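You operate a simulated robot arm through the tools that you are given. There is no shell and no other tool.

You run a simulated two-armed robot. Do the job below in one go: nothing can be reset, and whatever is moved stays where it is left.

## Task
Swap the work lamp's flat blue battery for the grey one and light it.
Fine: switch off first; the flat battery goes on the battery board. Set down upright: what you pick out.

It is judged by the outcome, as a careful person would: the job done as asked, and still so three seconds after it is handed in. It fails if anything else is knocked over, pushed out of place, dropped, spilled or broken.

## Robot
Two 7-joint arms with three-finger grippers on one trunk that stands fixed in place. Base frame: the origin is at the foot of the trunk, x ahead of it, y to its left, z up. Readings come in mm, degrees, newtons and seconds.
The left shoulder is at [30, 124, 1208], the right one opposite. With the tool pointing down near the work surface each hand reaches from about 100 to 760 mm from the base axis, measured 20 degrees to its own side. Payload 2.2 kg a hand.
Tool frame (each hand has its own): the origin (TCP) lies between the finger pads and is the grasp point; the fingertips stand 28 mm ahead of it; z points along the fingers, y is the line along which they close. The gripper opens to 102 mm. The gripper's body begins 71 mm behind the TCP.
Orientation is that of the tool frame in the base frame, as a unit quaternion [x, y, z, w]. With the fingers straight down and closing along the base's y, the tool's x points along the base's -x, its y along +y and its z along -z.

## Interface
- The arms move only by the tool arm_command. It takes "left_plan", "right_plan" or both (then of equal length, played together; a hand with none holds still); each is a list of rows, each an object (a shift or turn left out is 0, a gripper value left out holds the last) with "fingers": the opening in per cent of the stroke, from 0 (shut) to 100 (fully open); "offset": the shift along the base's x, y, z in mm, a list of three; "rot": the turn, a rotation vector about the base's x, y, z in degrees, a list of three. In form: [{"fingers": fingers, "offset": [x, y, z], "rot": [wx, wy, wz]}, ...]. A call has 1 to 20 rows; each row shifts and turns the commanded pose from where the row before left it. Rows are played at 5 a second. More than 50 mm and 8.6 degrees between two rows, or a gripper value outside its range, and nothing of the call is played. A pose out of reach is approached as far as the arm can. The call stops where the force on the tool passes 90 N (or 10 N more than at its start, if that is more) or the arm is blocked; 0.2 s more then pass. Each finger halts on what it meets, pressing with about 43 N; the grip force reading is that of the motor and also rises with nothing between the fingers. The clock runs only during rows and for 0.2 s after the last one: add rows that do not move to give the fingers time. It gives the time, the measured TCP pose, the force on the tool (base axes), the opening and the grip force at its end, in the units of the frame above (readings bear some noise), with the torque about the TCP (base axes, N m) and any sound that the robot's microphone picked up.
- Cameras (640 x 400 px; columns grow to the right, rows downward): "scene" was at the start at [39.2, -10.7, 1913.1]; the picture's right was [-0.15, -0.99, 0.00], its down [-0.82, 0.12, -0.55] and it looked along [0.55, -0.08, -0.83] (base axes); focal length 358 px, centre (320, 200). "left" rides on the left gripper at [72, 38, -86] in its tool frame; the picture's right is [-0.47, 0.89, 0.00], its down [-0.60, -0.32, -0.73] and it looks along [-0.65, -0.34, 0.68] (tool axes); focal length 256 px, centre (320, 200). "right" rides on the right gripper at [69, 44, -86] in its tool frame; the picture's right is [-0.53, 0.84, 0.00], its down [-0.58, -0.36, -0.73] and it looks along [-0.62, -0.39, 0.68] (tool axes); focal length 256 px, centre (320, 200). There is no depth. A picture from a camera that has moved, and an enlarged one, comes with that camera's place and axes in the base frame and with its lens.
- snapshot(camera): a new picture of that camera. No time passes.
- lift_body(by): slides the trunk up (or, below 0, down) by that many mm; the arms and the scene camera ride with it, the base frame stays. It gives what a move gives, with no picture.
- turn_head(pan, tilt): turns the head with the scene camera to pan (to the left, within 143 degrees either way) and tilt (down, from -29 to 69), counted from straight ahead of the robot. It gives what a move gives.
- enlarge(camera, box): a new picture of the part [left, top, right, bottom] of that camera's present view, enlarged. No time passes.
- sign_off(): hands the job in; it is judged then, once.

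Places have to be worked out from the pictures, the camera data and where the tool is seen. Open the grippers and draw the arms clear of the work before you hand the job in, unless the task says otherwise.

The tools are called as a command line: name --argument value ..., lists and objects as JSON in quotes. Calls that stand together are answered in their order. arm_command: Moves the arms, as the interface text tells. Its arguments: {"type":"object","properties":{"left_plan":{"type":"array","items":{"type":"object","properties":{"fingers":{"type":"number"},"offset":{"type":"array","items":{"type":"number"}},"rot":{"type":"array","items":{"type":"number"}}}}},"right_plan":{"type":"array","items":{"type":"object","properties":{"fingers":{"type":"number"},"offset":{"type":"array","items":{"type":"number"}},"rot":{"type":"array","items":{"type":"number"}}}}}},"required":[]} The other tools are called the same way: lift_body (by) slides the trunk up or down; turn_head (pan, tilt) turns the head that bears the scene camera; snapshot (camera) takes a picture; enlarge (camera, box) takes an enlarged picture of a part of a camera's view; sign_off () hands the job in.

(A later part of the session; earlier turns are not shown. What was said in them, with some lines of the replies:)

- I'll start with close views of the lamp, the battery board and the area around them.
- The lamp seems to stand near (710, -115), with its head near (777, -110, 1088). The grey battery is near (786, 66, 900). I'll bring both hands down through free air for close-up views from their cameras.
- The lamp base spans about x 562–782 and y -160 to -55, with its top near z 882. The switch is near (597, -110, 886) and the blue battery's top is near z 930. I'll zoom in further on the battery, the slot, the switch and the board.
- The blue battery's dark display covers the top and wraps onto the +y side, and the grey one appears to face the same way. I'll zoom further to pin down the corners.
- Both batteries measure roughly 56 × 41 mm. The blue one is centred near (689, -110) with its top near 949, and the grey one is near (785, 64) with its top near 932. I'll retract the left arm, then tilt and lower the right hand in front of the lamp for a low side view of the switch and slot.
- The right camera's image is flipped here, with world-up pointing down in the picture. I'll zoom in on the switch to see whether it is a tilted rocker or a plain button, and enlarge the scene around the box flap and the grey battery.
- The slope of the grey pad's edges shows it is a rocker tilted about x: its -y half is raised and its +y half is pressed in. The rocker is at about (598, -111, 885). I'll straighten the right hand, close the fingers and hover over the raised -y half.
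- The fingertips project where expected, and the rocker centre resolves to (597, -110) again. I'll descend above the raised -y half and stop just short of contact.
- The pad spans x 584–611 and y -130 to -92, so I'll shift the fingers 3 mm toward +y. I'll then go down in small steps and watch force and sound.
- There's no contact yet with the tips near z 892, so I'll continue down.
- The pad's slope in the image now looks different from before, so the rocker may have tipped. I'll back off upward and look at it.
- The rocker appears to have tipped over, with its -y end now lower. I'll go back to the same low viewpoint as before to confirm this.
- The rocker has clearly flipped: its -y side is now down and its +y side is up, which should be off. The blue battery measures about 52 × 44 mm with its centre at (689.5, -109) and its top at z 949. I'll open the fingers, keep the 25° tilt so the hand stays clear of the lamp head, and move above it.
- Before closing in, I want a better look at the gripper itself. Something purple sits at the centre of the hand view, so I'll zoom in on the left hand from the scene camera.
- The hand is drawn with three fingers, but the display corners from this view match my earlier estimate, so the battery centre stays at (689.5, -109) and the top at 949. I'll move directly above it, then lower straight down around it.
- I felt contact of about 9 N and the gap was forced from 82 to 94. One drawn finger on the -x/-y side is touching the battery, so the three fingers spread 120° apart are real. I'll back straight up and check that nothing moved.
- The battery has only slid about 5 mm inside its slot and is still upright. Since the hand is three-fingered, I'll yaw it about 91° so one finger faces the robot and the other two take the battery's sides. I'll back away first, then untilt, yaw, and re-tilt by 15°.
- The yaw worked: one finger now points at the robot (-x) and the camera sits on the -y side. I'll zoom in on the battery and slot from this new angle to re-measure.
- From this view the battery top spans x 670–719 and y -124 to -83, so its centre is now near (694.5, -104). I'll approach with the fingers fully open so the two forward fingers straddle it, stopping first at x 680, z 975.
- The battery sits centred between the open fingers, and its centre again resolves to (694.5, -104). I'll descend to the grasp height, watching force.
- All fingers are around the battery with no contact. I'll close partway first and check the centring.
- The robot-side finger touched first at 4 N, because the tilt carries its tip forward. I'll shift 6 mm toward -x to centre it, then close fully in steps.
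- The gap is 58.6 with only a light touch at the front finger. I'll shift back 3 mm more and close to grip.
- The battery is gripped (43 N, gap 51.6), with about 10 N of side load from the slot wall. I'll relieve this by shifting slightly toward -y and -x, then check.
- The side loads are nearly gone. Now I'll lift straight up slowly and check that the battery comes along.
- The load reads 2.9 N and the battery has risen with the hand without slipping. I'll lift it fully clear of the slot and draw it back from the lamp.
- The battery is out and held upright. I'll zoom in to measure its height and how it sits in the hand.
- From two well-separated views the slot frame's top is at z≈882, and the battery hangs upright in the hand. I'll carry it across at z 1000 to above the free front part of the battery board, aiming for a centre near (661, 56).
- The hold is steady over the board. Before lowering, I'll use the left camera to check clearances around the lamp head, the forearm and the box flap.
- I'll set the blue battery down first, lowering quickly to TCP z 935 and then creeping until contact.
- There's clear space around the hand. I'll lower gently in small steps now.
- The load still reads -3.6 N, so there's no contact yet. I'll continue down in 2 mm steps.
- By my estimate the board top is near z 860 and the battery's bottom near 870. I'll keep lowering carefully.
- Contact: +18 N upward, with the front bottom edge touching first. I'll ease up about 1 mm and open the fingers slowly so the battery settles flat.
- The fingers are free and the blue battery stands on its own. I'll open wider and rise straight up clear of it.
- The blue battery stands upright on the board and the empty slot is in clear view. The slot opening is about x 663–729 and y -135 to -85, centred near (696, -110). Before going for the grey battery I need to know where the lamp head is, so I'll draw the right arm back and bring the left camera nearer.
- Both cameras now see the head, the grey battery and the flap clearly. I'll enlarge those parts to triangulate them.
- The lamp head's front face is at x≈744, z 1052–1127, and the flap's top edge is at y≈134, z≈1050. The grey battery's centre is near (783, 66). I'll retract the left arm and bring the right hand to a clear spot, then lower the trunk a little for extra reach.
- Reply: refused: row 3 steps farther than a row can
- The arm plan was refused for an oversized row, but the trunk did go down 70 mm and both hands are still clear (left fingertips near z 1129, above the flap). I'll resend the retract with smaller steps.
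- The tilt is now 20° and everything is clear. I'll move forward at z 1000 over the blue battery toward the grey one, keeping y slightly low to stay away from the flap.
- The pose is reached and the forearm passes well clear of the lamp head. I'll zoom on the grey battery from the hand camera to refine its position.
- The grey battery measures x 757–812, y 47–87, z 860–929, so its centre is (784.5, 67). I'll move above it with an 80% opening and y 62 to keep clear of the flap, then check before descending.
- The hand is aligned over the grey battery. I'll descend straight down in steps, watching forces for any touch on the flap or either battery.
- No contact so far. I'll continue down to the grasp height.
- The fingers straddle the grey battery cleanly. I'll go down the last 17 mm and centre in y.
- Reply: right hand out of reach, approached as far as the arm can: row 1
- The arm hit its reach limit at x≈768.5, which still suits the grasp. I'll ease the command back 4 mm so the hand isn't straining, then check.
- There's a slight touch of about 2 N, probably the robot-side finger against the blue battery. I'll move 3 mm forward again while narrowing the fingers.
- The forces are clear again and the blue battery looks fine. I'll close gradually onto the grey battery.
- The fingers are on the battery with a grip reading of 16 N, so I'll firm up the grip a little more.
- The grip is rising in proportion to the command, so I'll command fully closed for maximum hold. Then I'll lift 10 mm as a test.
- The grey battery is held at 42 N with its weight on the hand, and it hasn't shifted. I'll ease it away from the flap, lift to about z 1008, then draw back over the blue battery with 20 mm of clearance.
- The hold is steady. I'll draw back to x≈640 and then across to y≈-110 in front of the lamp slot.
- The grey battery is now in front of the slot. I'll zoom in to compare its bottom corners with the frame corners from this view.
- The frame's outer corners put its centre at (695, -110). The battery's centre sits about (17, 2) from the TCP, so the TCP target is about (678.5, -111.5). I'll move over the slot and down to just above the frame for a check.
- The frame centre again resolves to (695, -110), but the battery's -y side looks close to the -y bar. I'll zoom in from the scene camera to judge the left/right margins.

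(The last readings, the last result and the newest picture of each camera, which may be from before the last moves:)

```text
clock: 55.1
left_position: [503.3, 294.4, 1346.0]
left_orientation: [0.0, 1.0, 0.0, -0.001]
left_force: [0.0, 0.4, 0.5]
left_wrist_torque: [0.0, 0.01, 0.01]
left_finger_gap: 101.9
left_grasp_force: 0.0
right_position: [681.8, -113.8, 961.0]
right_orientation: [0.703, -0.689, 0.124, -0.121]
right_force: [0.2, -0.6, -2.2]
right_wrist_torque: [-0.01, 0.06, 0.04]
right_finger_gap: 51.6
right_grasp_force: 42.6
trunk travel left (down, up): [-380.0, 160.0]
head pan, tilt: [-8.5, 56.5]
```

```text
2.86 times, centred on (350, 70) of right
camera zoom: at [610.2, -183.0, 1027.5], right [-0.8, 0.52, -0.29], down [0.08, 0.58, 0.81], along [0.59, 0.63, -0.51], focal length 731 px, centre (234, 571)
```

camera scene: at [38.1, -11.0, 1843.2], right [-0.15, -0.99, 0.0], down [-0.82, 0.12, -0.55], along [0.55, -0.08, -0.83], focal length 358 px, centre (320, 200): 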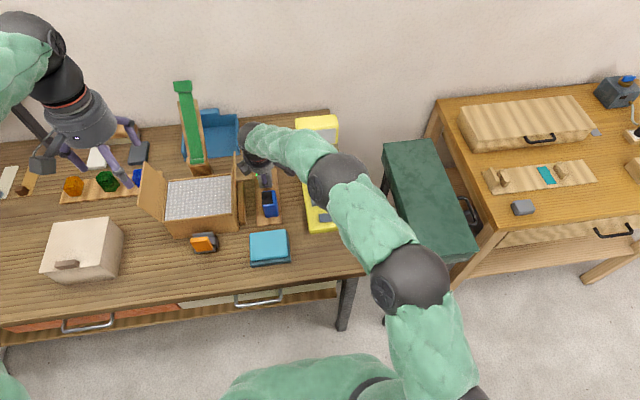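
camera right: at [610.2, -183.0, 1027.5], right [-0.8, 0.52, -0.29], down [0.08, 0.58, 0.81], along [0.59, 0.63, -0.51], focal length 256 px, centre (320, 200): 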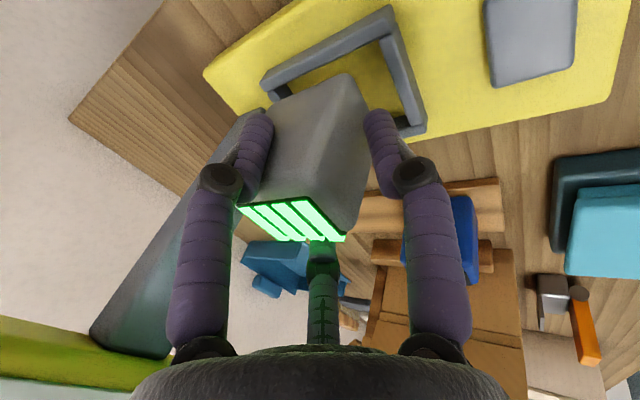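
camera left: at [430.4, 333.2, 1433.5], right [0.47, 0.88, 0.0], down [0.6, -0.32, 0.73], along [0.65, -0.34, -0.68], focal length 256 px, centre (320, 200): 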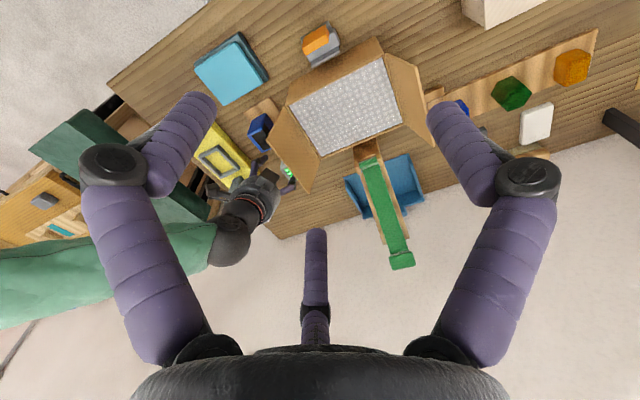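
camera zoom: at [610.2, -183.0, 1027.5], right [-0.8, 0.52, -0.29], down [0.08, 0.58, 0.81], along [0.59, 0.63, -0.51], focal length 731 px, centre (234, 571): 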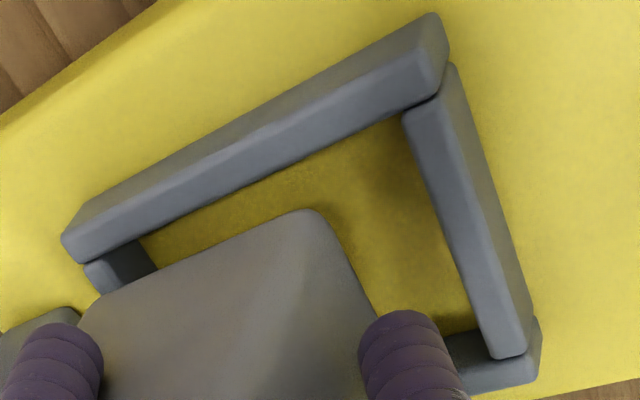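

The scene zoom shows slot margins of about 8 mm on the +y side and 6 mm on the -y side, with the front and rear margins fine too. I'll nudge 1 mm toward +y and lower carefully into the slot.

arm_command --right_plan '[{"offset": [0, 1.2, -5]}, {"offset": [0, 0, -4]}, {"offset": [0, 0, -4]}, {}]'

enlarge --camera "scene" --box '[308, 175, 342, 210]'

enlarge --camera "right" --box '[240, 0, 440, 150]'

```text
clock: 56.1
left_position: [500.5, 293.6, 1346.9]
left_orientation: [0.0, 1.0, 0.0, 0.001]
left_force: [0.3, -0.3, -1.2]
left_wrist_torque: [-0.03, 0.02, -0.02]
left_finger_gap: 102.3
left_grasp_force: 0.0
right_position: [679.3, -111.5, 952.0]
right_orientation: [0.702, -0.69, 0.128, -0.125]
right_force: [-3.7, 0.5, 24.0]
right_wrist_torque: [0.07, -0.99, -0.04]
right_finger_gap: 51.4
right_grasp_force: 43.2
trunk travel left (down, up): [-380.0, 160.0]
head pan, tilt: [-8.5, 56.5]
```

```text
11.43 times, centred on (325, 192) of scene
camera zoom: at [35.5, -10.2, 1843.4], right [-0.15, -0.99, 0.0], down [-0.82, 0.12, -0.55], along [0.55, -0.08, -0.83], focal length 4097 px, centre (263, 286)
```

zoom: 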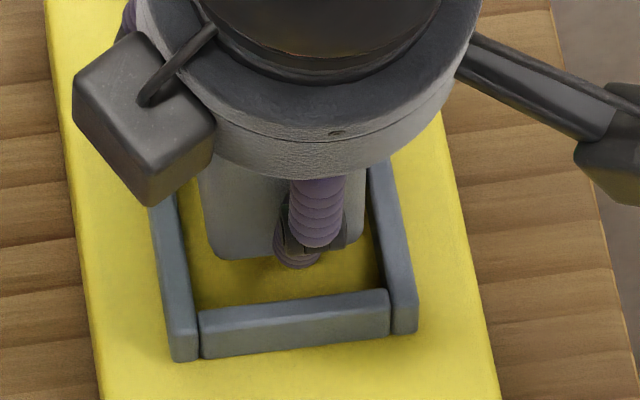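

```text
2.67 times, centred on (340, 75) of right
camera zoom: at [608.6, -181.1, 1018.6], right [-0.8, 0.52, -0.3], down [0.07, 0.58, 0.81], along [0.59, 0.63, -0.51], focal length 683 px, centre (267, 533)
```

zoom: 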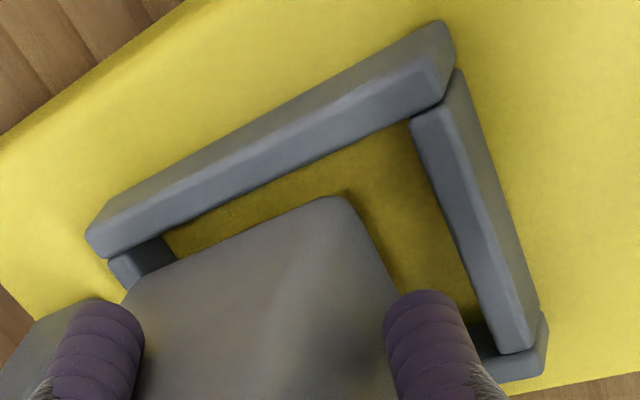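

The rear bottom edge has landed on the rear bar: +24 N, with torque placing the contact at x≈729. The frame top is therefore higher than I thought, near z 892. I'll lift off 6 mm, shift 7.5 mm toward -x and 1 mm toward +y, and check again.

arm_command --right_plan '[{"offset": [0, 0, 4]}, {"offset": [0, 0, 5]}, {"offset": [-7.5, 1, 0]}, {}]'

enlarge --camera "scene" --box '[308, 175, 342, 210]'

enlarge --camera "right" --box '[240, 0, 440, 150]'

enlarge --camera "right" --box '[180, 50, 460, 260]'

```text
clock: 57.1
left_position: [503.3, 293.6, 1345.3]
left_orientation: [-0.001, 1.0, 0.0, 0.0]
left_force: [-0.3, 0.9, -0.1]
left_wrist_torque: [0.01, 0.02, 0.02]
left_finger_gap: 101.8
left_grasp_force: 0.1
right_position: [668.2, -109.4, 954.6]
right_orientation: [0.703, -0.69, 0.122, -0.121]
right_force: [-0.9, 0.2, -3.1]
right_wrist_torque: [-0.02, 0.06, 0.0]
right_finger_gap: 51.6
right_grasp_force: 43.3
trunk travel left (down, up): [-380.0, 160.0]
head pan, tilt: [-8.5, 56.5]
```

```text
11.43 times, centred on (325, 192) of scene
camera zoom: at [40.1, -10.5, 1843.0], right [-0.15, -0.99, 0.0], down [-0.83, 0.12, -0.55], along [0.55, -0.08, -0.83], focal length 4097 px, centre (263, 286)
```

zoom: 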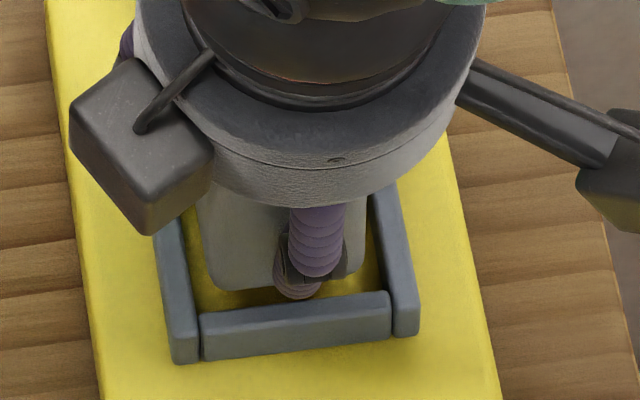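

```text
2.67 times, centred on (340, 75) of right
camera zoom: at [599.6, -179.2, 1021.7], right [-0.81, 0.52, -0.29], down [0.08, 0.58, 0.81], along [0.59, 0.63, -0.51], focal length 683 px, centre (267, 533)
```

zoom: 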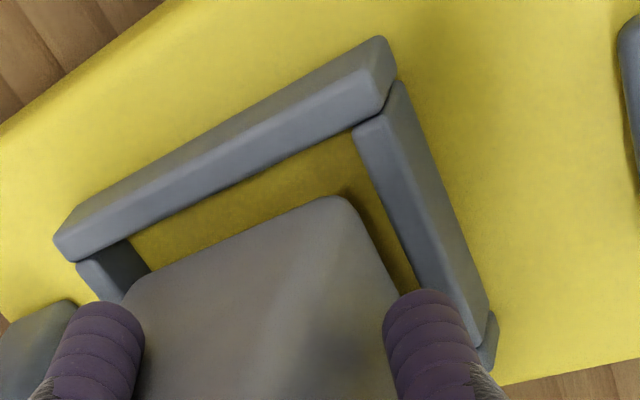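

```text
1.90 times, centred on (320, 155) of right
camera zoom: at [599.6, -179.2, 1021.7], right [-0.81, 0.52, -0.29], down [0.08, 0.58, 0.81], along [0.59, 0.63, -0.51], focal length 488 px, centre (320, 286)
```

zoom: 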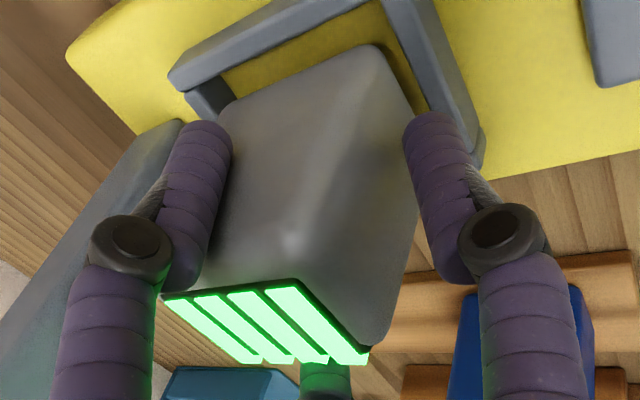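

The margins are now about 3.5 mm front, 6.5 mm rear, 5 mm on +y and 8 mm on -y. A small correction of (+1.5, -1.5) centres it, and then I'll lower slowly.

arm_command --right_plan '[{"offset": [1.5, -1.5, 0]}, {"offset": [0, 0, -4]}, {"offset": [0, 0, -4]}, {}]'

enlarge --camera "scene" --box '[308, 175, 342, 210]'

enlarge --camera "right" --box '[240, 0, 440, 150]'

```text
clock: 58.1
left_position: [503.4, 294.4, 1346.6]
left_orientation: [0.0, 1.0, 0.0, 0.0]
left_force: [-0.2, -0.4, 0.6]
left_wrist_torque: [0.01, 0.0, -0.01]
left_finger_gap: 102.1
left_grasp_force: 0.1
right_position: [673.9, -111.2, 948.6]
right_orientation: [0.704, -0.689, 0.125, -0.122]
right_force: [1.3, 1.0, -4.0]
right_wrist_torque: [-0.01, 0.05, -0.03]
right_finger_gap: 51.4
right_grasp_force: 42.9
trunk travel left (down, up): [-380.0, 160.0]
head pan, tilt: [-8.5, 56.5]
```

```text
11.43 times, centred on (325, 192) of scene
camera zoom: at [39.6, -10.6, 1843.1], right [-0.15, -0.99, 0.0], down [-0.83, 0.12, -0.55], along [0.55, -0.08, -0.83], focal length 4097 px, centre (263, 286)
```

zoom: 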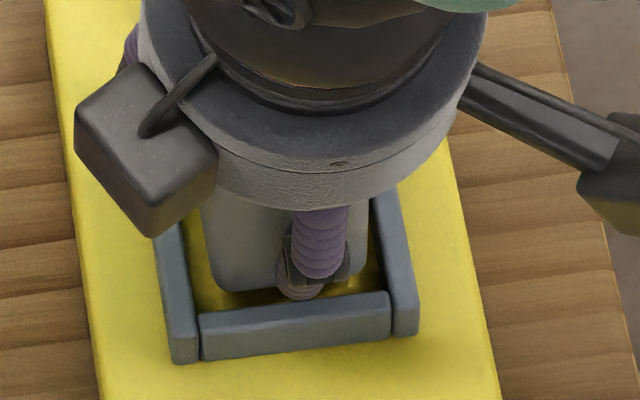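

```text
2.67 times, centred on (340, 75) of right
camera zoom: at [602.8, -180.6, 1015.2], right [-0.8, 0.52, -0.29], down [0.08, 0.58, 0.81], along [0.59, 0.63, -0.51], focal length 683 px, centre (267, 533)
```

zoom: 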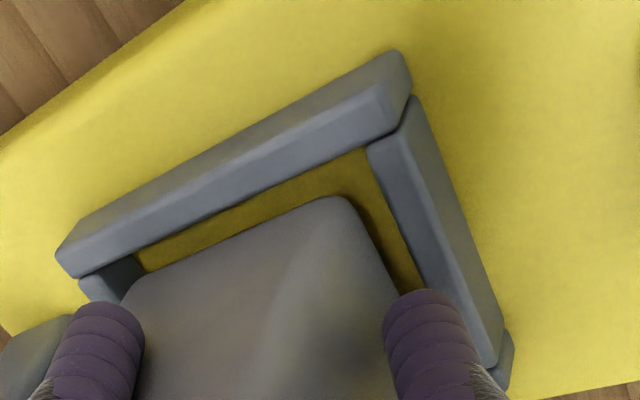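

There's no contact at a height where it touched before, so the battery is inside the frame outline. I'll keep lowering until it seats.

arm_command --right_plan '[{"offset": [0, 0, -3]}, {"offset": [0, 0, -3]}, {}]'

```text
clock: 58.9
left_position: [503.6, 294.6, 1345.0]
left_orientation: [0.001, 1.0, -0.001, 0.001]
left_force: [-0.5, -0.2, -0.1]
left_wrist_torque: [-0.01, 0.0, 0.0]
left_finger_gap: 101.9
left_grasp_force: 0.1
right_position: [671.5, -111.7, 941.2]
right_orientation: [0.704, -0.689, 0.123, -0.12]
right_force: [0.7, -0.2, -3.5]
right_wrist_torque: [-0.02, 0.06, 0.0]
right_finger_gap: 51.5
right_grasp_force: 43.3
trunk travel left (down, up): [-380.0, 160.0]
head pan, tilt: [-8.5, 56.5]
```

Still free at z 941, so I'll continue in 2 mm steps to seat it.

arm_command --right_plan '[{"offset": [0, 0, -2]}, {"offset": [0, 0, -2]}, {}]'

```text
clock: 59.7
left_position: [504.1, 294.0, 1345.3]
left_orientation: [0.001, 1.0, 0.0, 0.0]
left_force: [0.3, 0.0, -1.5]
left_wrist_torque: [-0.01, 0.05, 0.01]
left_finger_gap: 101.7
left_grasp_force: 0.1
right_position: [672.4, -111.0, 938.4]
right_orientation: [0.704, -0.689, 0.124, -0.121]
right_force: [-0.2, 0.6, -3.2]
right_wrist_torque: [-0.03, 0.05, -0.01]
right_finger_gap: 51.4
right_grasp_force: 42.8
trunk travel left (down, up): [-380.0, 160.0]
head pan, tilt: [-8.5, 56.5]
```

arm_command --right_plan '[{"offset": [0, 0, -1.5]}, {"offset": [0, 0, -1.5]}, {}]'

enlarge --camera "scene" --box '[308, 175, 342, 210]'

```text
clock: 60.5
left_position: [502.8, 293.8, 1345.1]
left_orientation: [0.001, 1.0, -0.001, 0.0]
left_force: [0.1, 0.0, -0.9]
left_wrist_torque: [-0.01, 0.01, 0.01]
left_finger_gap: 102.0
left_grasp_force: 0.0
right_position: [672.6, -109.7, 935.8]
right_orientation: [0.703, -0.689, 0.125, -0.122]
right_force: [-0.3, 0.1, 3.0]
right_wrist_torque: [0.16, 0.17, 0.0]
right_finger_gap: 51.7
right_grasp_force: 42.8
trunk travel left (down, up): [-380.0, 160.0]
head pan, tilt: [-8.5, 56.5]
```

```text
11.43 times, centred on (325, 192) of scene
camera zoom: at [38.8, -10.5, 1843.2], right [-0.15, -0.99, 0.0], down [-0.82, 0.12, -0.55], along [0.55, -0.08, -0.83], focal length 4097 px, centre (263, 286)
```

zoom: 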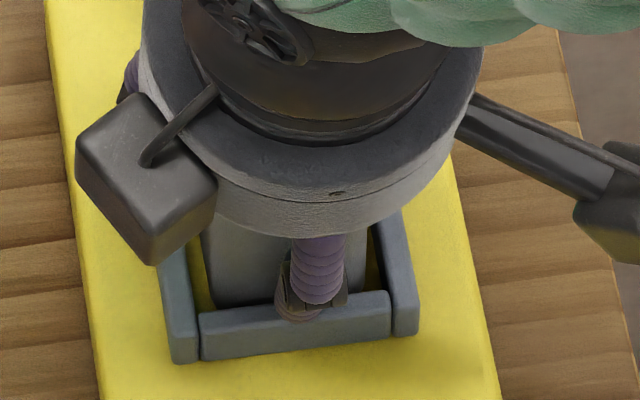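

Seated: 6 N of floor contact at z 936, exactly where expected. I'll press 1 mm more to confirm and then release gently, opening only a little so the front finger clears the bar.

arm_command --right_plan '[{"offset": [0, 0, -1]}, {}]'

```text
clock: 61.1
left_position: [501.9, 294.9, 1346.3]
left_orientation: [0.0, 1.0, 0.0, 0.001]
left_force: [-0.2, 0.9, 0.7]
left_wrist_torque: [0.01, 0.0, -0.02]
left_finger_gap: 102.1
left_grasp_force: 0.1
right_position: [672.0, -110.9, 935.8]
right_orientation: [0.703, -0.689, 0.125, -0.123]
right_force: [-3.2, 0.5, 13.1]
right_wrist_torque: [0.06, 0.39, 0.0]
right_finger_gap: 51.3
right_grasp_force: 42.6
trunk travel left (down, up): [-380.0, 160.0]
head pan, tilt: [-8.5, 56.5]
```

It's firmly seated at 13 N. I'm opening the fingers gradually now.

arm_command --right_plan '[{"fingers": 48}, {"fingers": 50}, {"fingers": 52}, {"fingers": 55}, {"fingers": 58}, {"fingers": 62}, {}]'

enlarge --camera "right" --box '[180, 0, 460, 260]'

enlarge --camera "scene" --box '[300, 160, 350, 220]'

```text
clock: 62.7
left_position: [502.3, 294.1, 1345.7]
left_orientation: [0.0, 1.0, 0.0, 0.0]
left_force: [-0.4, -0.3, 0.6]
left_wrist_torque: [0.03, 0.0, 0.01]
left_finger_gap: 102.2
left_grasp_force: 0.1
right_position: [671.5, -110.8, 933.3]
right_orientation: [0.703, -0.689, 0.124, -0.121]
right_force: [0.7, 0.1, -0.2]
right_wrist_torque: [-0.02, 0.01, 0.0]
right_finger_gap: 63.3
right_grasp_force: 0.0
trunk travel left (down, up): [-380.0, 160.0]
head pan, tilt: [-8.5, 56.5]
```

```text
1.54 times, centred on (320, 130) of right
camera zoom: at [601.9, -180.3, 1001.7], right [-0.8, 0.52, -0.29], down [0.08, 0.58, 0.81], along [0.59, 0.63, -0.51], focal length 394 px, centre (320, 308)
```

zoom: 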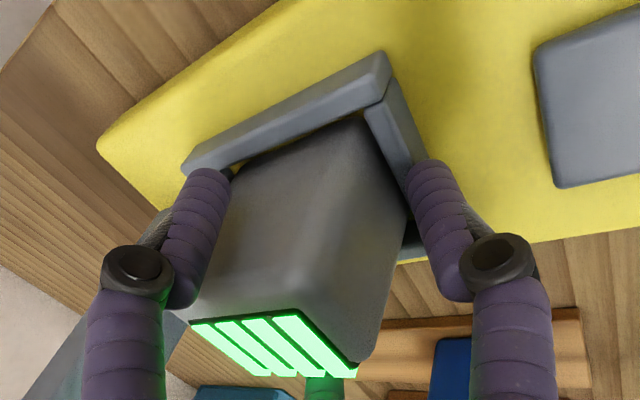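

```text
6.67 times, centred on (325, 190) of scene
camera zoom: at [39.2, -10.6, 1843.1], right [-0.15, -0.99, 0.0], down [-0.83, 0.12, -0.55], along [0.55, -0.08, -0.83], focal length 2390 px, centre (287, 267)
```

zoom: 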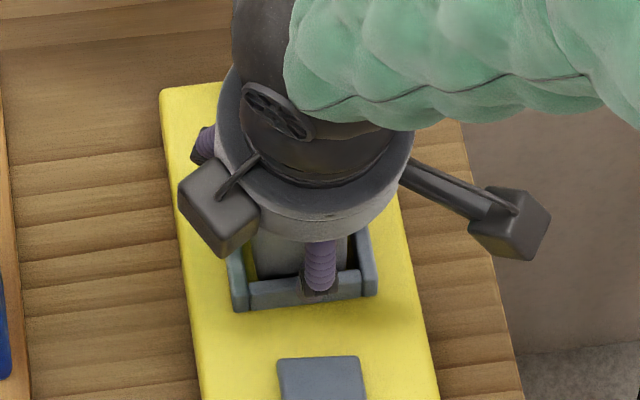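

The grey battery is free of the fingers and stands in the slot. I'll open a bit more, rise straight up, and draw back to check the lamp.

arm_command --right_plan '[{"offset": [0, 0, 5], "fingers": 66}, {"offset": [0, 0, 15], "fingers": 72}, {"offset": [0, 0, 25]}, {"offset": [0, 0, 30]}, {"offset": [-25, 0, 15]}, {"offset": [-40, 0, 5]}, {"offset": [-40, 0, 0]}, {"offset": [-30, 0, 0]}, {}]'

snapshot --camera "right"

snapshot --camera "scene"

enlarge --camera "scene" --box '[240, 100, 360, 240]'

```text
clock: 64.7
left_position: [504.1, 294.5, 1345.1]
left_orientation: [0.0, 1.0, 0.0, 0.0]
left_force: [0.1, 0.0, -0.9]
left_wrist_torque: [0.01, 0.03, 0.01]
left_finger_gap: 101.9
left_grasp_force: 0.1
right_position: [535.6, -109.6, 1028.4]
right_orientation: [0.703, -0.69, 0.125, -0.122]
right_force: [0.2, -0.1, 0.0]
right_wrist_torque: [0.03, 0.02, 0.0]
right_finger_gap: 73.1
right_grasp_force: 0.1
trunk travel left (down, up): [-380.0, 160.0]
head pan, tilt: [-8.5, 56.5]
```

```text
taken
camera right: at [466.3, -179.9, 1095.5], right [-0.8, 0.52, -0.29], down [0.08, 0.58, 0.81], along [0.59, 0.63, -0.51], focal length 256 px, centre (320, 200)
```

right: 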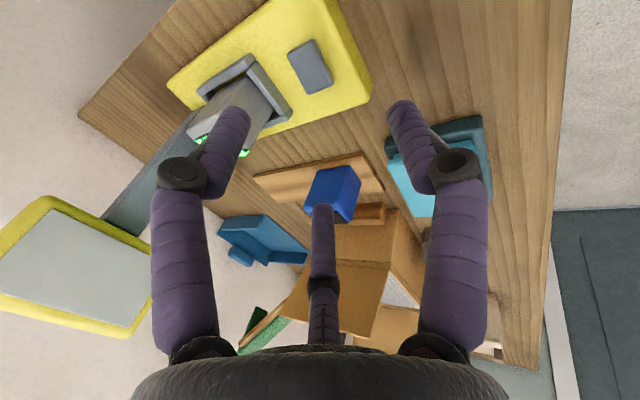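

```text
taken
camera scene: at [40.2, -10.5, 1843.1], right [-0.15, -0.99, 0.0], down [-0.83, 0.12, -0.55], along [0.55, -0.08, -0.83], focal length 358 px, centre (320, 200)
```

scene: 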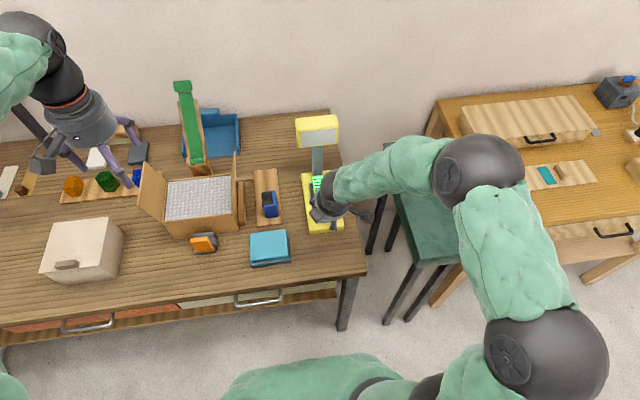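

```text
2.86 times, centred on (300, 170) of scene
camera zoom: at [40.2, -10.5, 1843.1], right [-0.15, -0.99, 0.0], down [-0.83, 0.12, -0.55], along [0.55, -0.08, -0.83], focal length 1024 px, centre (377, 286)
```

zoom: 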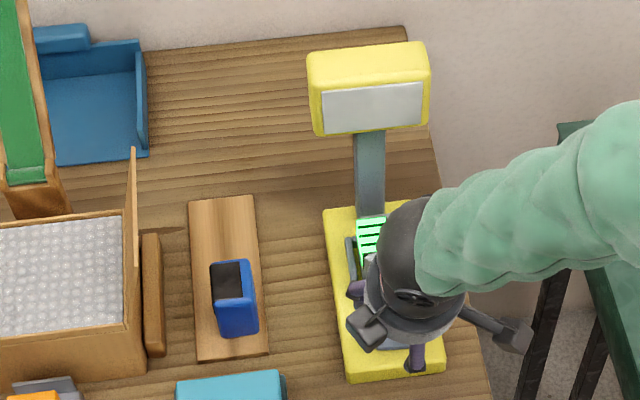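

The grey battery stands in the slot and the lamp is still dark, as expected with the switch off. I'll straighten the hand, close the fingers and hover over the now-raised +y half of the rocker at about (597.5, -97).

arm_command --right_plan '[{"offset": [10, 2, 0], "rot": [0, 5, 0], "fingers": 0}, {"offset": [15, 3, -5], "rot": [0, 5, 0]}, {"offset": [15, 3, -10], "rot": [0, 5, 0]}, {"offset": [15, 3, -10], "rot": [0, 5, 0]}, {"offset": [6, 1.5, -10]}, {}, {}]'

snapshot --camera "right"

enlarge --camera "scene" --box '[290, 150, 360, 240]'

```text
clock: 66.3
left_position: [503.7, 295.4, 1346.3]
left_orientation: [0.0, 1.0, 0.0, -0.001]
left_force: [-0.4, 0.2, 0.6]
left_wrist_torque: [0.05, 0.01, -0.02]
left_finger_gap: 102.0
left_grasp_force: 0.0
right_position: [598.2, -97.5, 992.5]
right_orientation: [0.714, -0.7, 0.0, 0.0]
right_force: [-0.1, 0.5, -0.1]
right_wrist_torque: [-0.01, 0.01, 0.02]
right_finger_gap: 2.2
right_grasp_force: 31.0
trunk travel left (down, up): [-380.0, 160.0]
head pan, tilt: [-8.5, 56.5]
```

```text
taken
camera right: at [555.1, -167.3, 1080.4], right [-0.86, 0.52, 0.0], down [0.35, 0.58, 0.73], along [0.38, 0.63, -0.68], focal length 256 px, centre (320, 200)
```

right: 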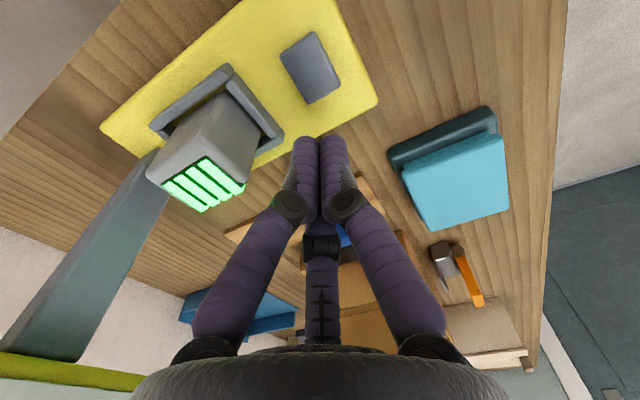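

```text
4.44 times, centred on (325, 195) of scene
camera zoom: at [39.2, -10.6, 1843.1], right [-0.15, -0.99, 0.0], down [-0.82, 0.12, -0.55], along [0.55, -0.08, -0.83], focal length 1593 px, centre (298, 222)
```

zoom: 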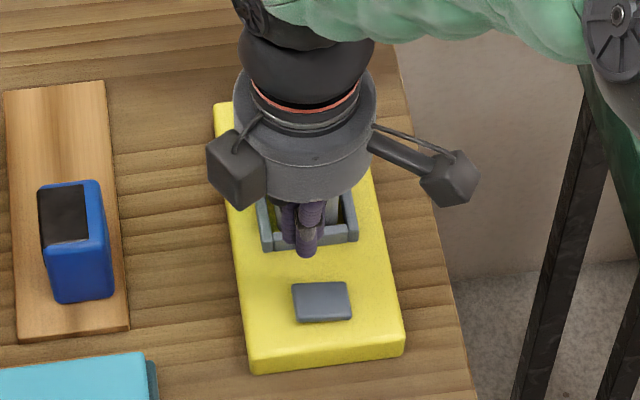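

The rocker centre again reads (596, -111.6), so the fingers are over its raised +y half. I'll descend to just above it and then press in small steps.

arm_command --right_plan '[{"offset": [-1, 0, -20]}, {"offset": [0, 0, -20]}, {"offset": [0, 0, -18]}, {"offset": [0, 0, -8]}, {}]'

enlarge --camera "right" --box '[240, 20, 420, 180]'

```text
clock: 67.5
left_position: [502.4, 294.5, 1345.9]
left_orientation: [0.0, 1.0, 0.001, 0.0]
left_force: [-0.4, 0.1, -0.1]
left_wrist_torque: [-0.03, 0.02, 0.02]
left_finger_gap: 102.3
left_grasp_force: 0.1
right_position: [593.8, -98.1, 926.1]
right_orientation: [0.715, -0.7, 0.0, 0.0]
right_force: [0.1, 1.2, -0.7]
right_wrist_torque: [-0.01, 0.0, 0.04]
right_finger_gap: 1.8
right_grasp_force: 31.7
trunk travel left (down, up): [-380.0, 160.0]
head pan, tilt: [-8.5, 56.5]
```

```text
2.50 times, centred on (330, 100) of right
camera zoom: at [551.3, -168.3, 1013.4], right [-0.86, 0.52, 0.0], down [0.35, 0.58, 0.73], along [0.38, 0.63, -0.68], focal length 640 px, centre (295, 450)
```

zoom: 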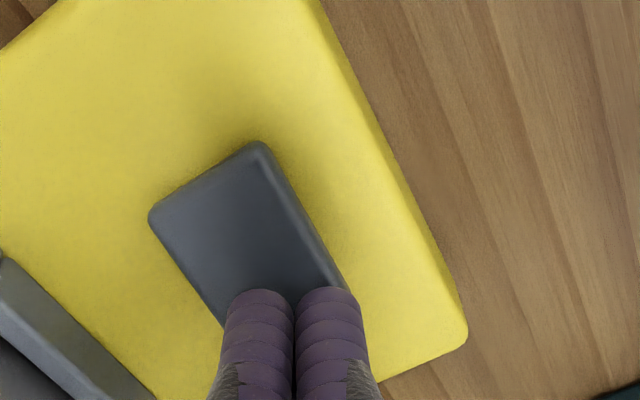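

The fingers are right above the raised half. Pressing down in small steps now.

arm_command --right_plan '[{"offset": [0, 0, -3]}, {"offset": [0, 0, -3]}, {"offset": [0, 0, -2]}, {}]'

enlarge --camera "right" --box '[240, 20, 420, 180]'

enlarge --camera "scene" --box '[280, 100, 360, 240]'

```text
clock: 68.5
left_position: [502.8, 294.7, 1346.0]
left_orientation: [0.0, 1.0, 0.0, 0.0]
left_force: [-0.4, 0.2, -0.7]
left_wrist_torque: [0.06, -0.01, -0.02]
left_finger_gap: 101.6
left_grasp_force: 0.1
right_position: [595.5, -99.2, 920.2]
right_orientation: [0.715, -0.7, 0.0, -0.001]
right_force: [0.4, -0.2, 0.3]
right_wrist_torque: [0.0, 0.01, 0.02]
right_finger_gap: 2.2
right_grasp_force: 31.6
trunk travel left (down, up): [-380.0, 160.0]
head pan, tilt: [-8.5, 56.5]
```

```text
2.50 times, centred on (330, 100) of right
camera zoom: at [552.7, -168.6, 1006.7], right [-0.86, 0.52, 0.0], down [0.35, 0.58, 0.73], along [0.38, 0.63, -0.68], focal length 640 px, centre (295, 450)
```

zoom: 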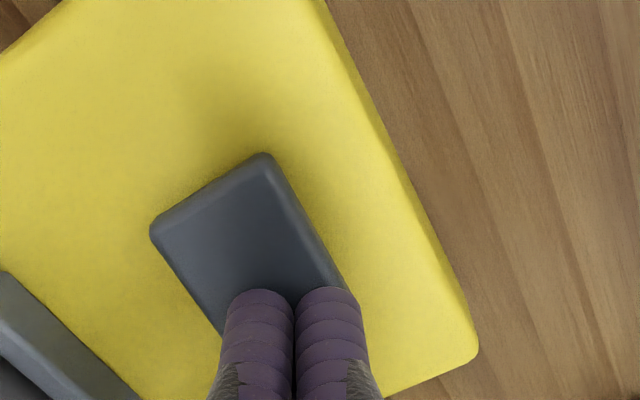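

```text
2.86 times, centred on (320, 170) of scene
camera zoom: at [39.2, -10.6, 1843.1], right [-0.15, -0.99, 0.0], down [-0.83, 0.12, -0.55], along [0.55, -0.08, -0.83], focal length 1024 px, centre (320, 286)
```

zoom: 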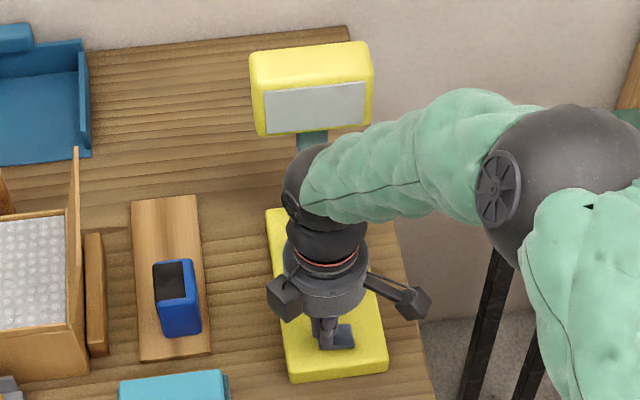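

There's no contact yet at tip z≈892, so I'll continue down.

arm_command --right_plan '[{"offset": [0, 0, -2]}, {"offset": [0, 0, -2]}, {}]'

enlarge --camera "right" --box '[240, 20, 420, 180]'

enlarge --camera "scene" --box '[280, 100, 360, 240]'

```text
clock: 69.3
left_position: [503.4, 294.2, 1345.7]
left_orientation: [0.0, 1.0, 0.0, 0.001]
left_force: [-0.4, -0.4, -0.8]
left_wrist_torque: [-0.02, 0.02, -0.01]
left_finger_gap: 101.9
left_grasp_force: 0.1
right_position: [595.8, -99.5, 917.5]
right_orientation: [0.714, -0.7, 0.001, 0.0]
right_force: [-2.1, 1.0, 7.4]
right_wrist_torque: [-0.01, 0.04, 0.01]
right_finger_gap: 6.0
right_grasp_force: 31.5
trunk travel left (down, up): [-380.0, 160.0]
head pan, tilt: [-8.5, 56.5]
```

```text
2.50 times, centred on (330, 100) of right
camera zoom: at [552.7, -169.2, 1003.1], right [-0.86, 0.52, 0.0], down [0.35, 0.58, 0.73], along [0.38, 0.63, -0.68], focal length 640 px, centre (295, 450)
```

zoom: 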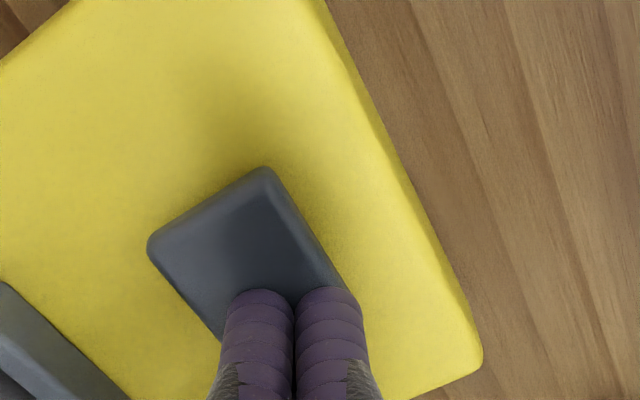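

```text
2.86 times, centred on (320, 170) of scene
camera zoom: at [38.4, -10.2, 1843.2], right [-0.15, -0.99, 0.0], down [-0.82, 0.12, -0.55], along [0.55, -0.08, -0.83], focal length 1024 px, centre (320, 286)
```

zoom: 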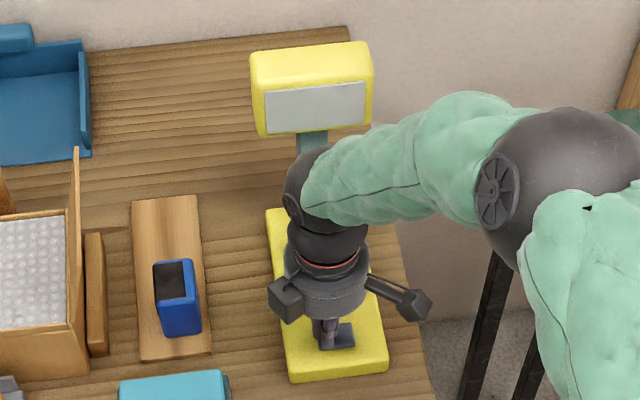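

It's touching now at 7 N but hasn't flipped yet. I'll press a little further.

arm_command --right_plan '[{"offset": [0, 0, -2]}, {"offset": [0, 0, -1]}, {}]'

enlarge --camera "right" --box '[240, 20, 420, 180]'

enlarge --camera "scene" --box '[280, 100, 360, 240]'

```text
clock: 70.1
left_position: [499.3, 294.2, 1346.0]
left_orientation: [0.001, 1.0, 0.001, 0.001]
left_force: [0.4, -0.1, 1.0]
left_wrist_torque: [0.0, -0.02, 0.0]
left_finger_gap: 102.1
left_grasp_force: 0.1
right_position: [595.8, -99.1, 915.8]
right_orientation: [0.714, -0.7, 0.002, -0.003]
right_force: [-6.4, -3.6, 33.7]
right_wrist_torque: [-0.48, 0.13, 0.19]
right_finger_gap: 6.2
right_grasp_force: 31.1
trunk travel left (down, up): [-380.0, 160.0]
head pan, tilt: [-8.5, 56.5]
```

```text
2.50 times, centred on (330, 100) of right
camera zoom: at [552.2, -169.1, 1002.9], right [-0.86, 0.52, -0.01], down [0.35, 0.58, 0.73], along [0.38, 0.63, -0.68], focal length 640 px, centre (295, 450)
```

zoom: 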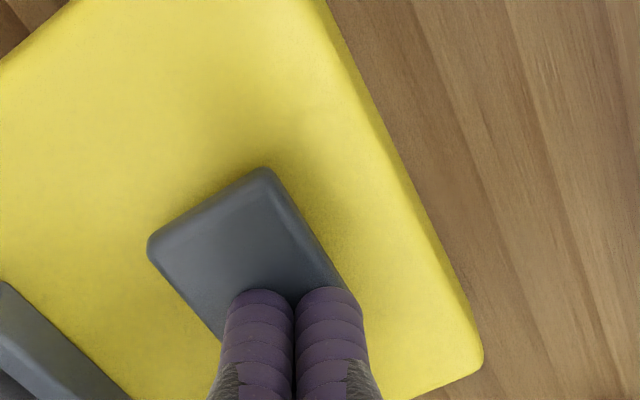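

```text
2.86 times, centred on (320, 170) of scene
camera zoom: at [34.5, -10.5, 1843.4], right [-0.15, -0.99, 0.0], down [-0.82, 0.12, -0.55], along [0.55, -0.08, -0.83], focal length 1024 px, centre (320, 286)
```

zoom: 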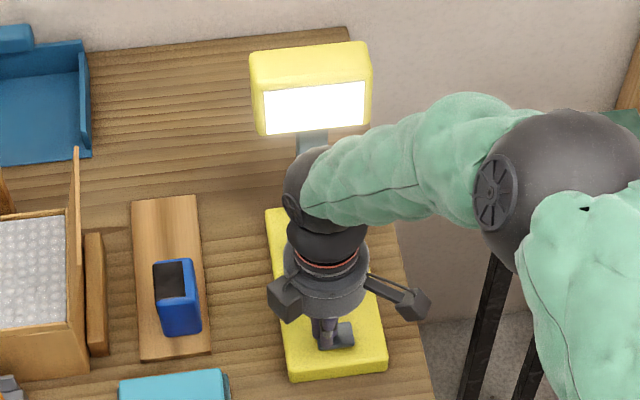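

The lamp is lit. I'll lift the hand straight off the rocker and draw back to confirm it stays on.

arm_command --right_plan '[{"offset": [0, 0, 4]}, {"offset": [0, 0, 12]}, {"offset": [0, 0, 25]}, {"offset": [0, 0, 35]}, {"offset": [-20, 0, 30]}, {"offset": [-40, 0, 15]}, {"offset": [-40, -10, 10]}, {"offset": [-40, -15, 10]}, {"fingers": 60}, {}]'

snapshot --camera "scene"

enlarge --camera "scene" --box '[220, 90, 360, 250]'

snapshot --camera "right"

```text
clock: 72.3
left_position: [502.3, 292.8, 1346.9]
left_orientation: [0.0, 1.0, 0.0, 0.0]
left_force: [0.3, -1.1, 0.5]
left_wrist_torque: [0.02, 0.02, -0.01]
left_finger_gap: 102.0
left_grasp_force: 0.1
right_position: [457.5, -123.4, 1055.5]
right_orientation: [0.714, -0.7, -0.001, 0.0]
right_force: [-0.7, -0.2, 0.6]
right_wrist_torque: [0.01, -0.02, -0.02]
right_finger_gap: 61.3
right_grasp_force: 0.0
trunk travel left (down, up): [-380.0, 160.0]
head pan, tilt: [-8.5, 56.5]
```

```text
taken
camera scene: at [38.3, -11.1, 1843.1], right [-0.15, -0.99, 0.0], down [-0.82, 0.12, -0.55], along [0.55, -0.08, -0.83], focal length 358 px, centre (320, 200)
```

scene: 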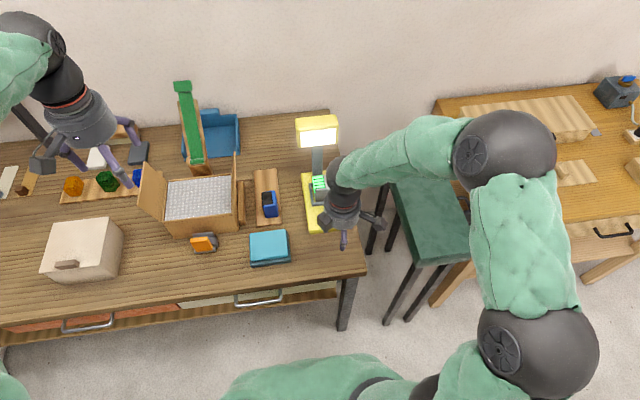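

```text
2.50 times, centred on (290, 170) of scene
camera zoom: at [38.3, -11.1, 1843.1], right [-0.15, -0.99, 0.0], down [-0.82, 0.12, -0.55], along [0.55, -0.08, -0.83], focal length 896 px, centre (395, 275)
```

zoom: 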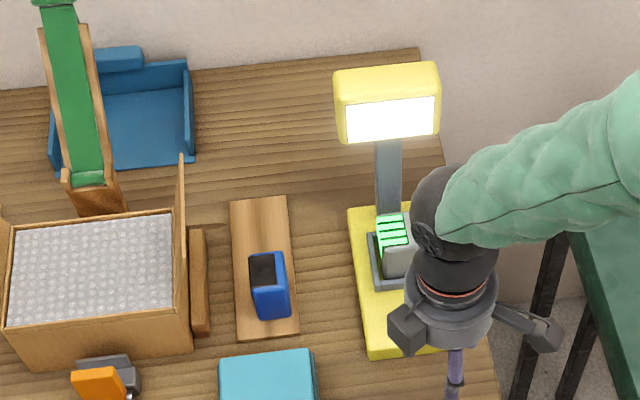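

```text
taken
camera right: at [414.1, -192.8, 1142.1], right [-0.86, 0.52, 0.0], down [0.35, 0.58, 0.73], along [0.38, 0.63, -0.68], focal length 256 px, centre (320, 200)
```

right: 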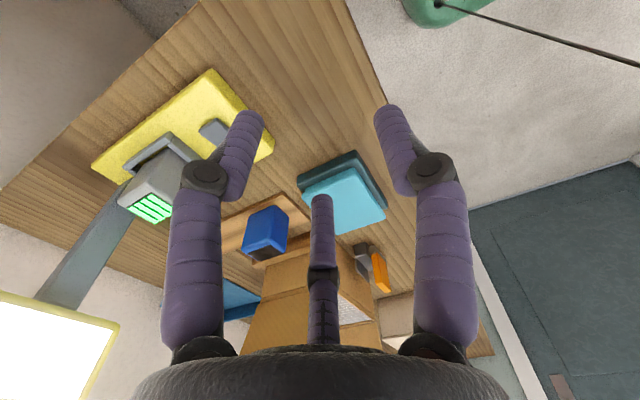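

The lamp stays lit, the grey battery is in the slot and the blue one stands on the board. I'll open the gripper fully, move the right arm up and well clear, and do a last close inspection.

arm_command --right_plan '[{"offset": [-10, -15, 40], "fingers": 100}, {"offset": [0, -20, 40]}, {"offset": [0, -20, 40]}, {"offset": [0, -20, 40]}, {"offset": [0, -20, 40]}, {}, {}]'

snapshot --camera "scene"

enlarge --camera "scene" --box '[240, 100, 360, 250]'

enlarge --camera "scene" --box '[0, 80, 300, 290]'

snapshot --camera "left"

```text
clock: 73.9
left_position: [503.3, 293.7, 1344.6]
left_orientation: [0.002, 1.0, 0.0, 0.0]
left_force: [-0.3, 0.7, 0.5]
left_wrist_torque: [0.01, -0.04, 0.05]
left_finger_gap: 102.1
left_grasp_force: 0.1
right_position: [445.9, -221.6, 1254.4]
right_orientation: [0.715, -0.699, -0.001, 0.0]
right_force: [0.3, -0.7, 0.3]
right_wrist_torque: [-0.01, 0.01, 0.0]
right_finger_gap: 102.1
right_grasp_force: 0.1
trunk travel left (down, up): [-380.0, 160.0]
head pan, tilt: [-8.5, 56.5]
```

```text
taken
camera scene: at [38.8, -10.9, 1843.1], right [-0.15, -0.99, 0.0], down [-0.82, 0.12, -0.55], along [0.55, -0.08, -0.83], focal length 358 px, centre (320, 200)
```

scene: 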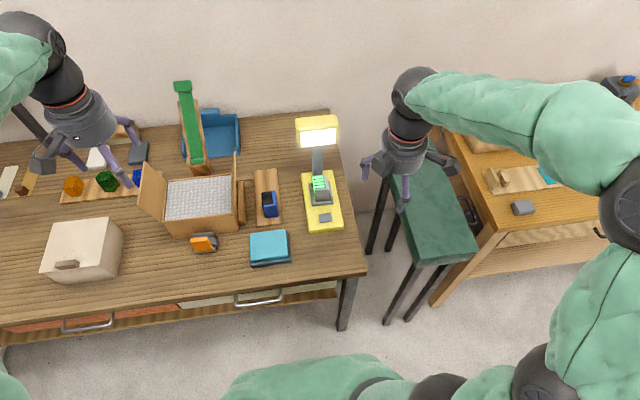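

```text
2.67 times, centred on (300, 175) of scene
camera zoom: at [38.8, -10.9, 1843.1], right [-0.15, -0.99, 0.0], down [-0.82, 0.12, -0.55], along [0.55, -0.08, -0.83], focal length 956 px, centre (373, 267)
```

zoom: 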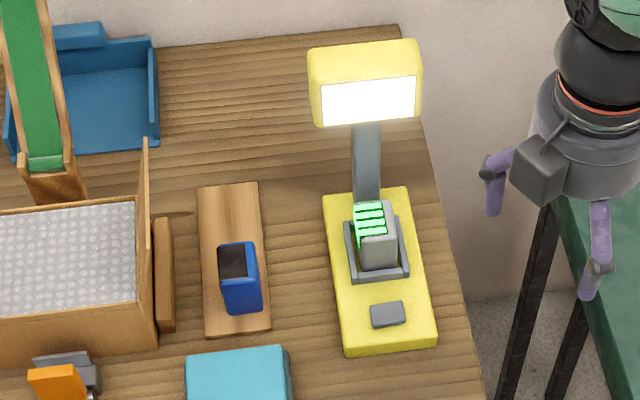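

```text
1.90 times, centred on (150, 185) of scene
camera zoom: at [38.8, -10.9, 1843.1], right [-0.15, -0.99, 0.0], down [-0.82, 0.12, -0.55], along [0.55, -0.08, -0.83], focal length 683 px, centre (644, 229)
```

zoom: 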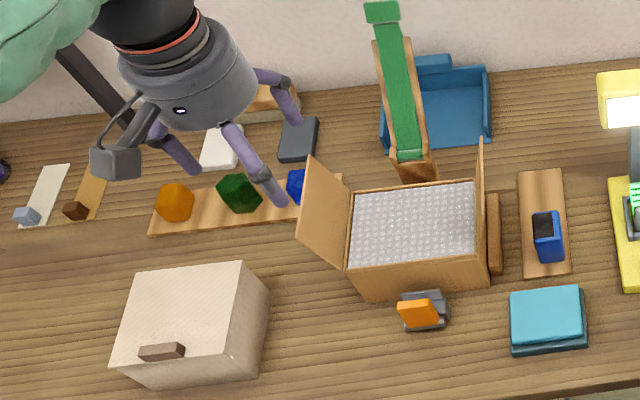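

```text
taken
camera left: at [430.9, 333.2, 1433.3], right [0.47, 0.88, 0.0], down [0.6, -0.32, 0.73], along [0.65, -0.34, -0.68], focal length 256 px, centre (320, 200)
```

left: 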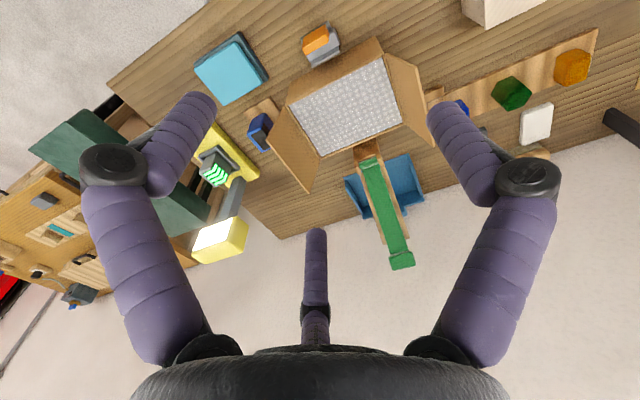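

The lamp is lit with the grey battery upright in its slot. The flat blue battery stands upright on the battery board, nothing else has moved, and both grippers are open and clear. I'm handing in the job.

sign_off

```text
The job is handed in.
```

The work lamp is lit and running on the grey battery. The flat blue battery is standing upright on the battery board.

- **Switch:** I pressed the rocker over before touching the battery. With the battery flat there was no light to confirm it was off. The lamp stayed dark when the grey battery went in and lit when I pressed the rocker back.
- **Bumps along the way:** On the first approach a finger nudged the blue battery about 5 mm inside its slot. A finger also brushed the blue battery lightly on the board. The grey battery touched the slot's rear bar once before I re-centred it. Nothing was knocked over, dropped or visibly moved out of place.
- **Gripper:** The hands turned out to have three fingers, not the two described, so I turned the right hand about 90° to grip the batteries.
- **Trunk:** I lowered it 70 mm for reach and left it there. Both grippers are open and clear of the work.
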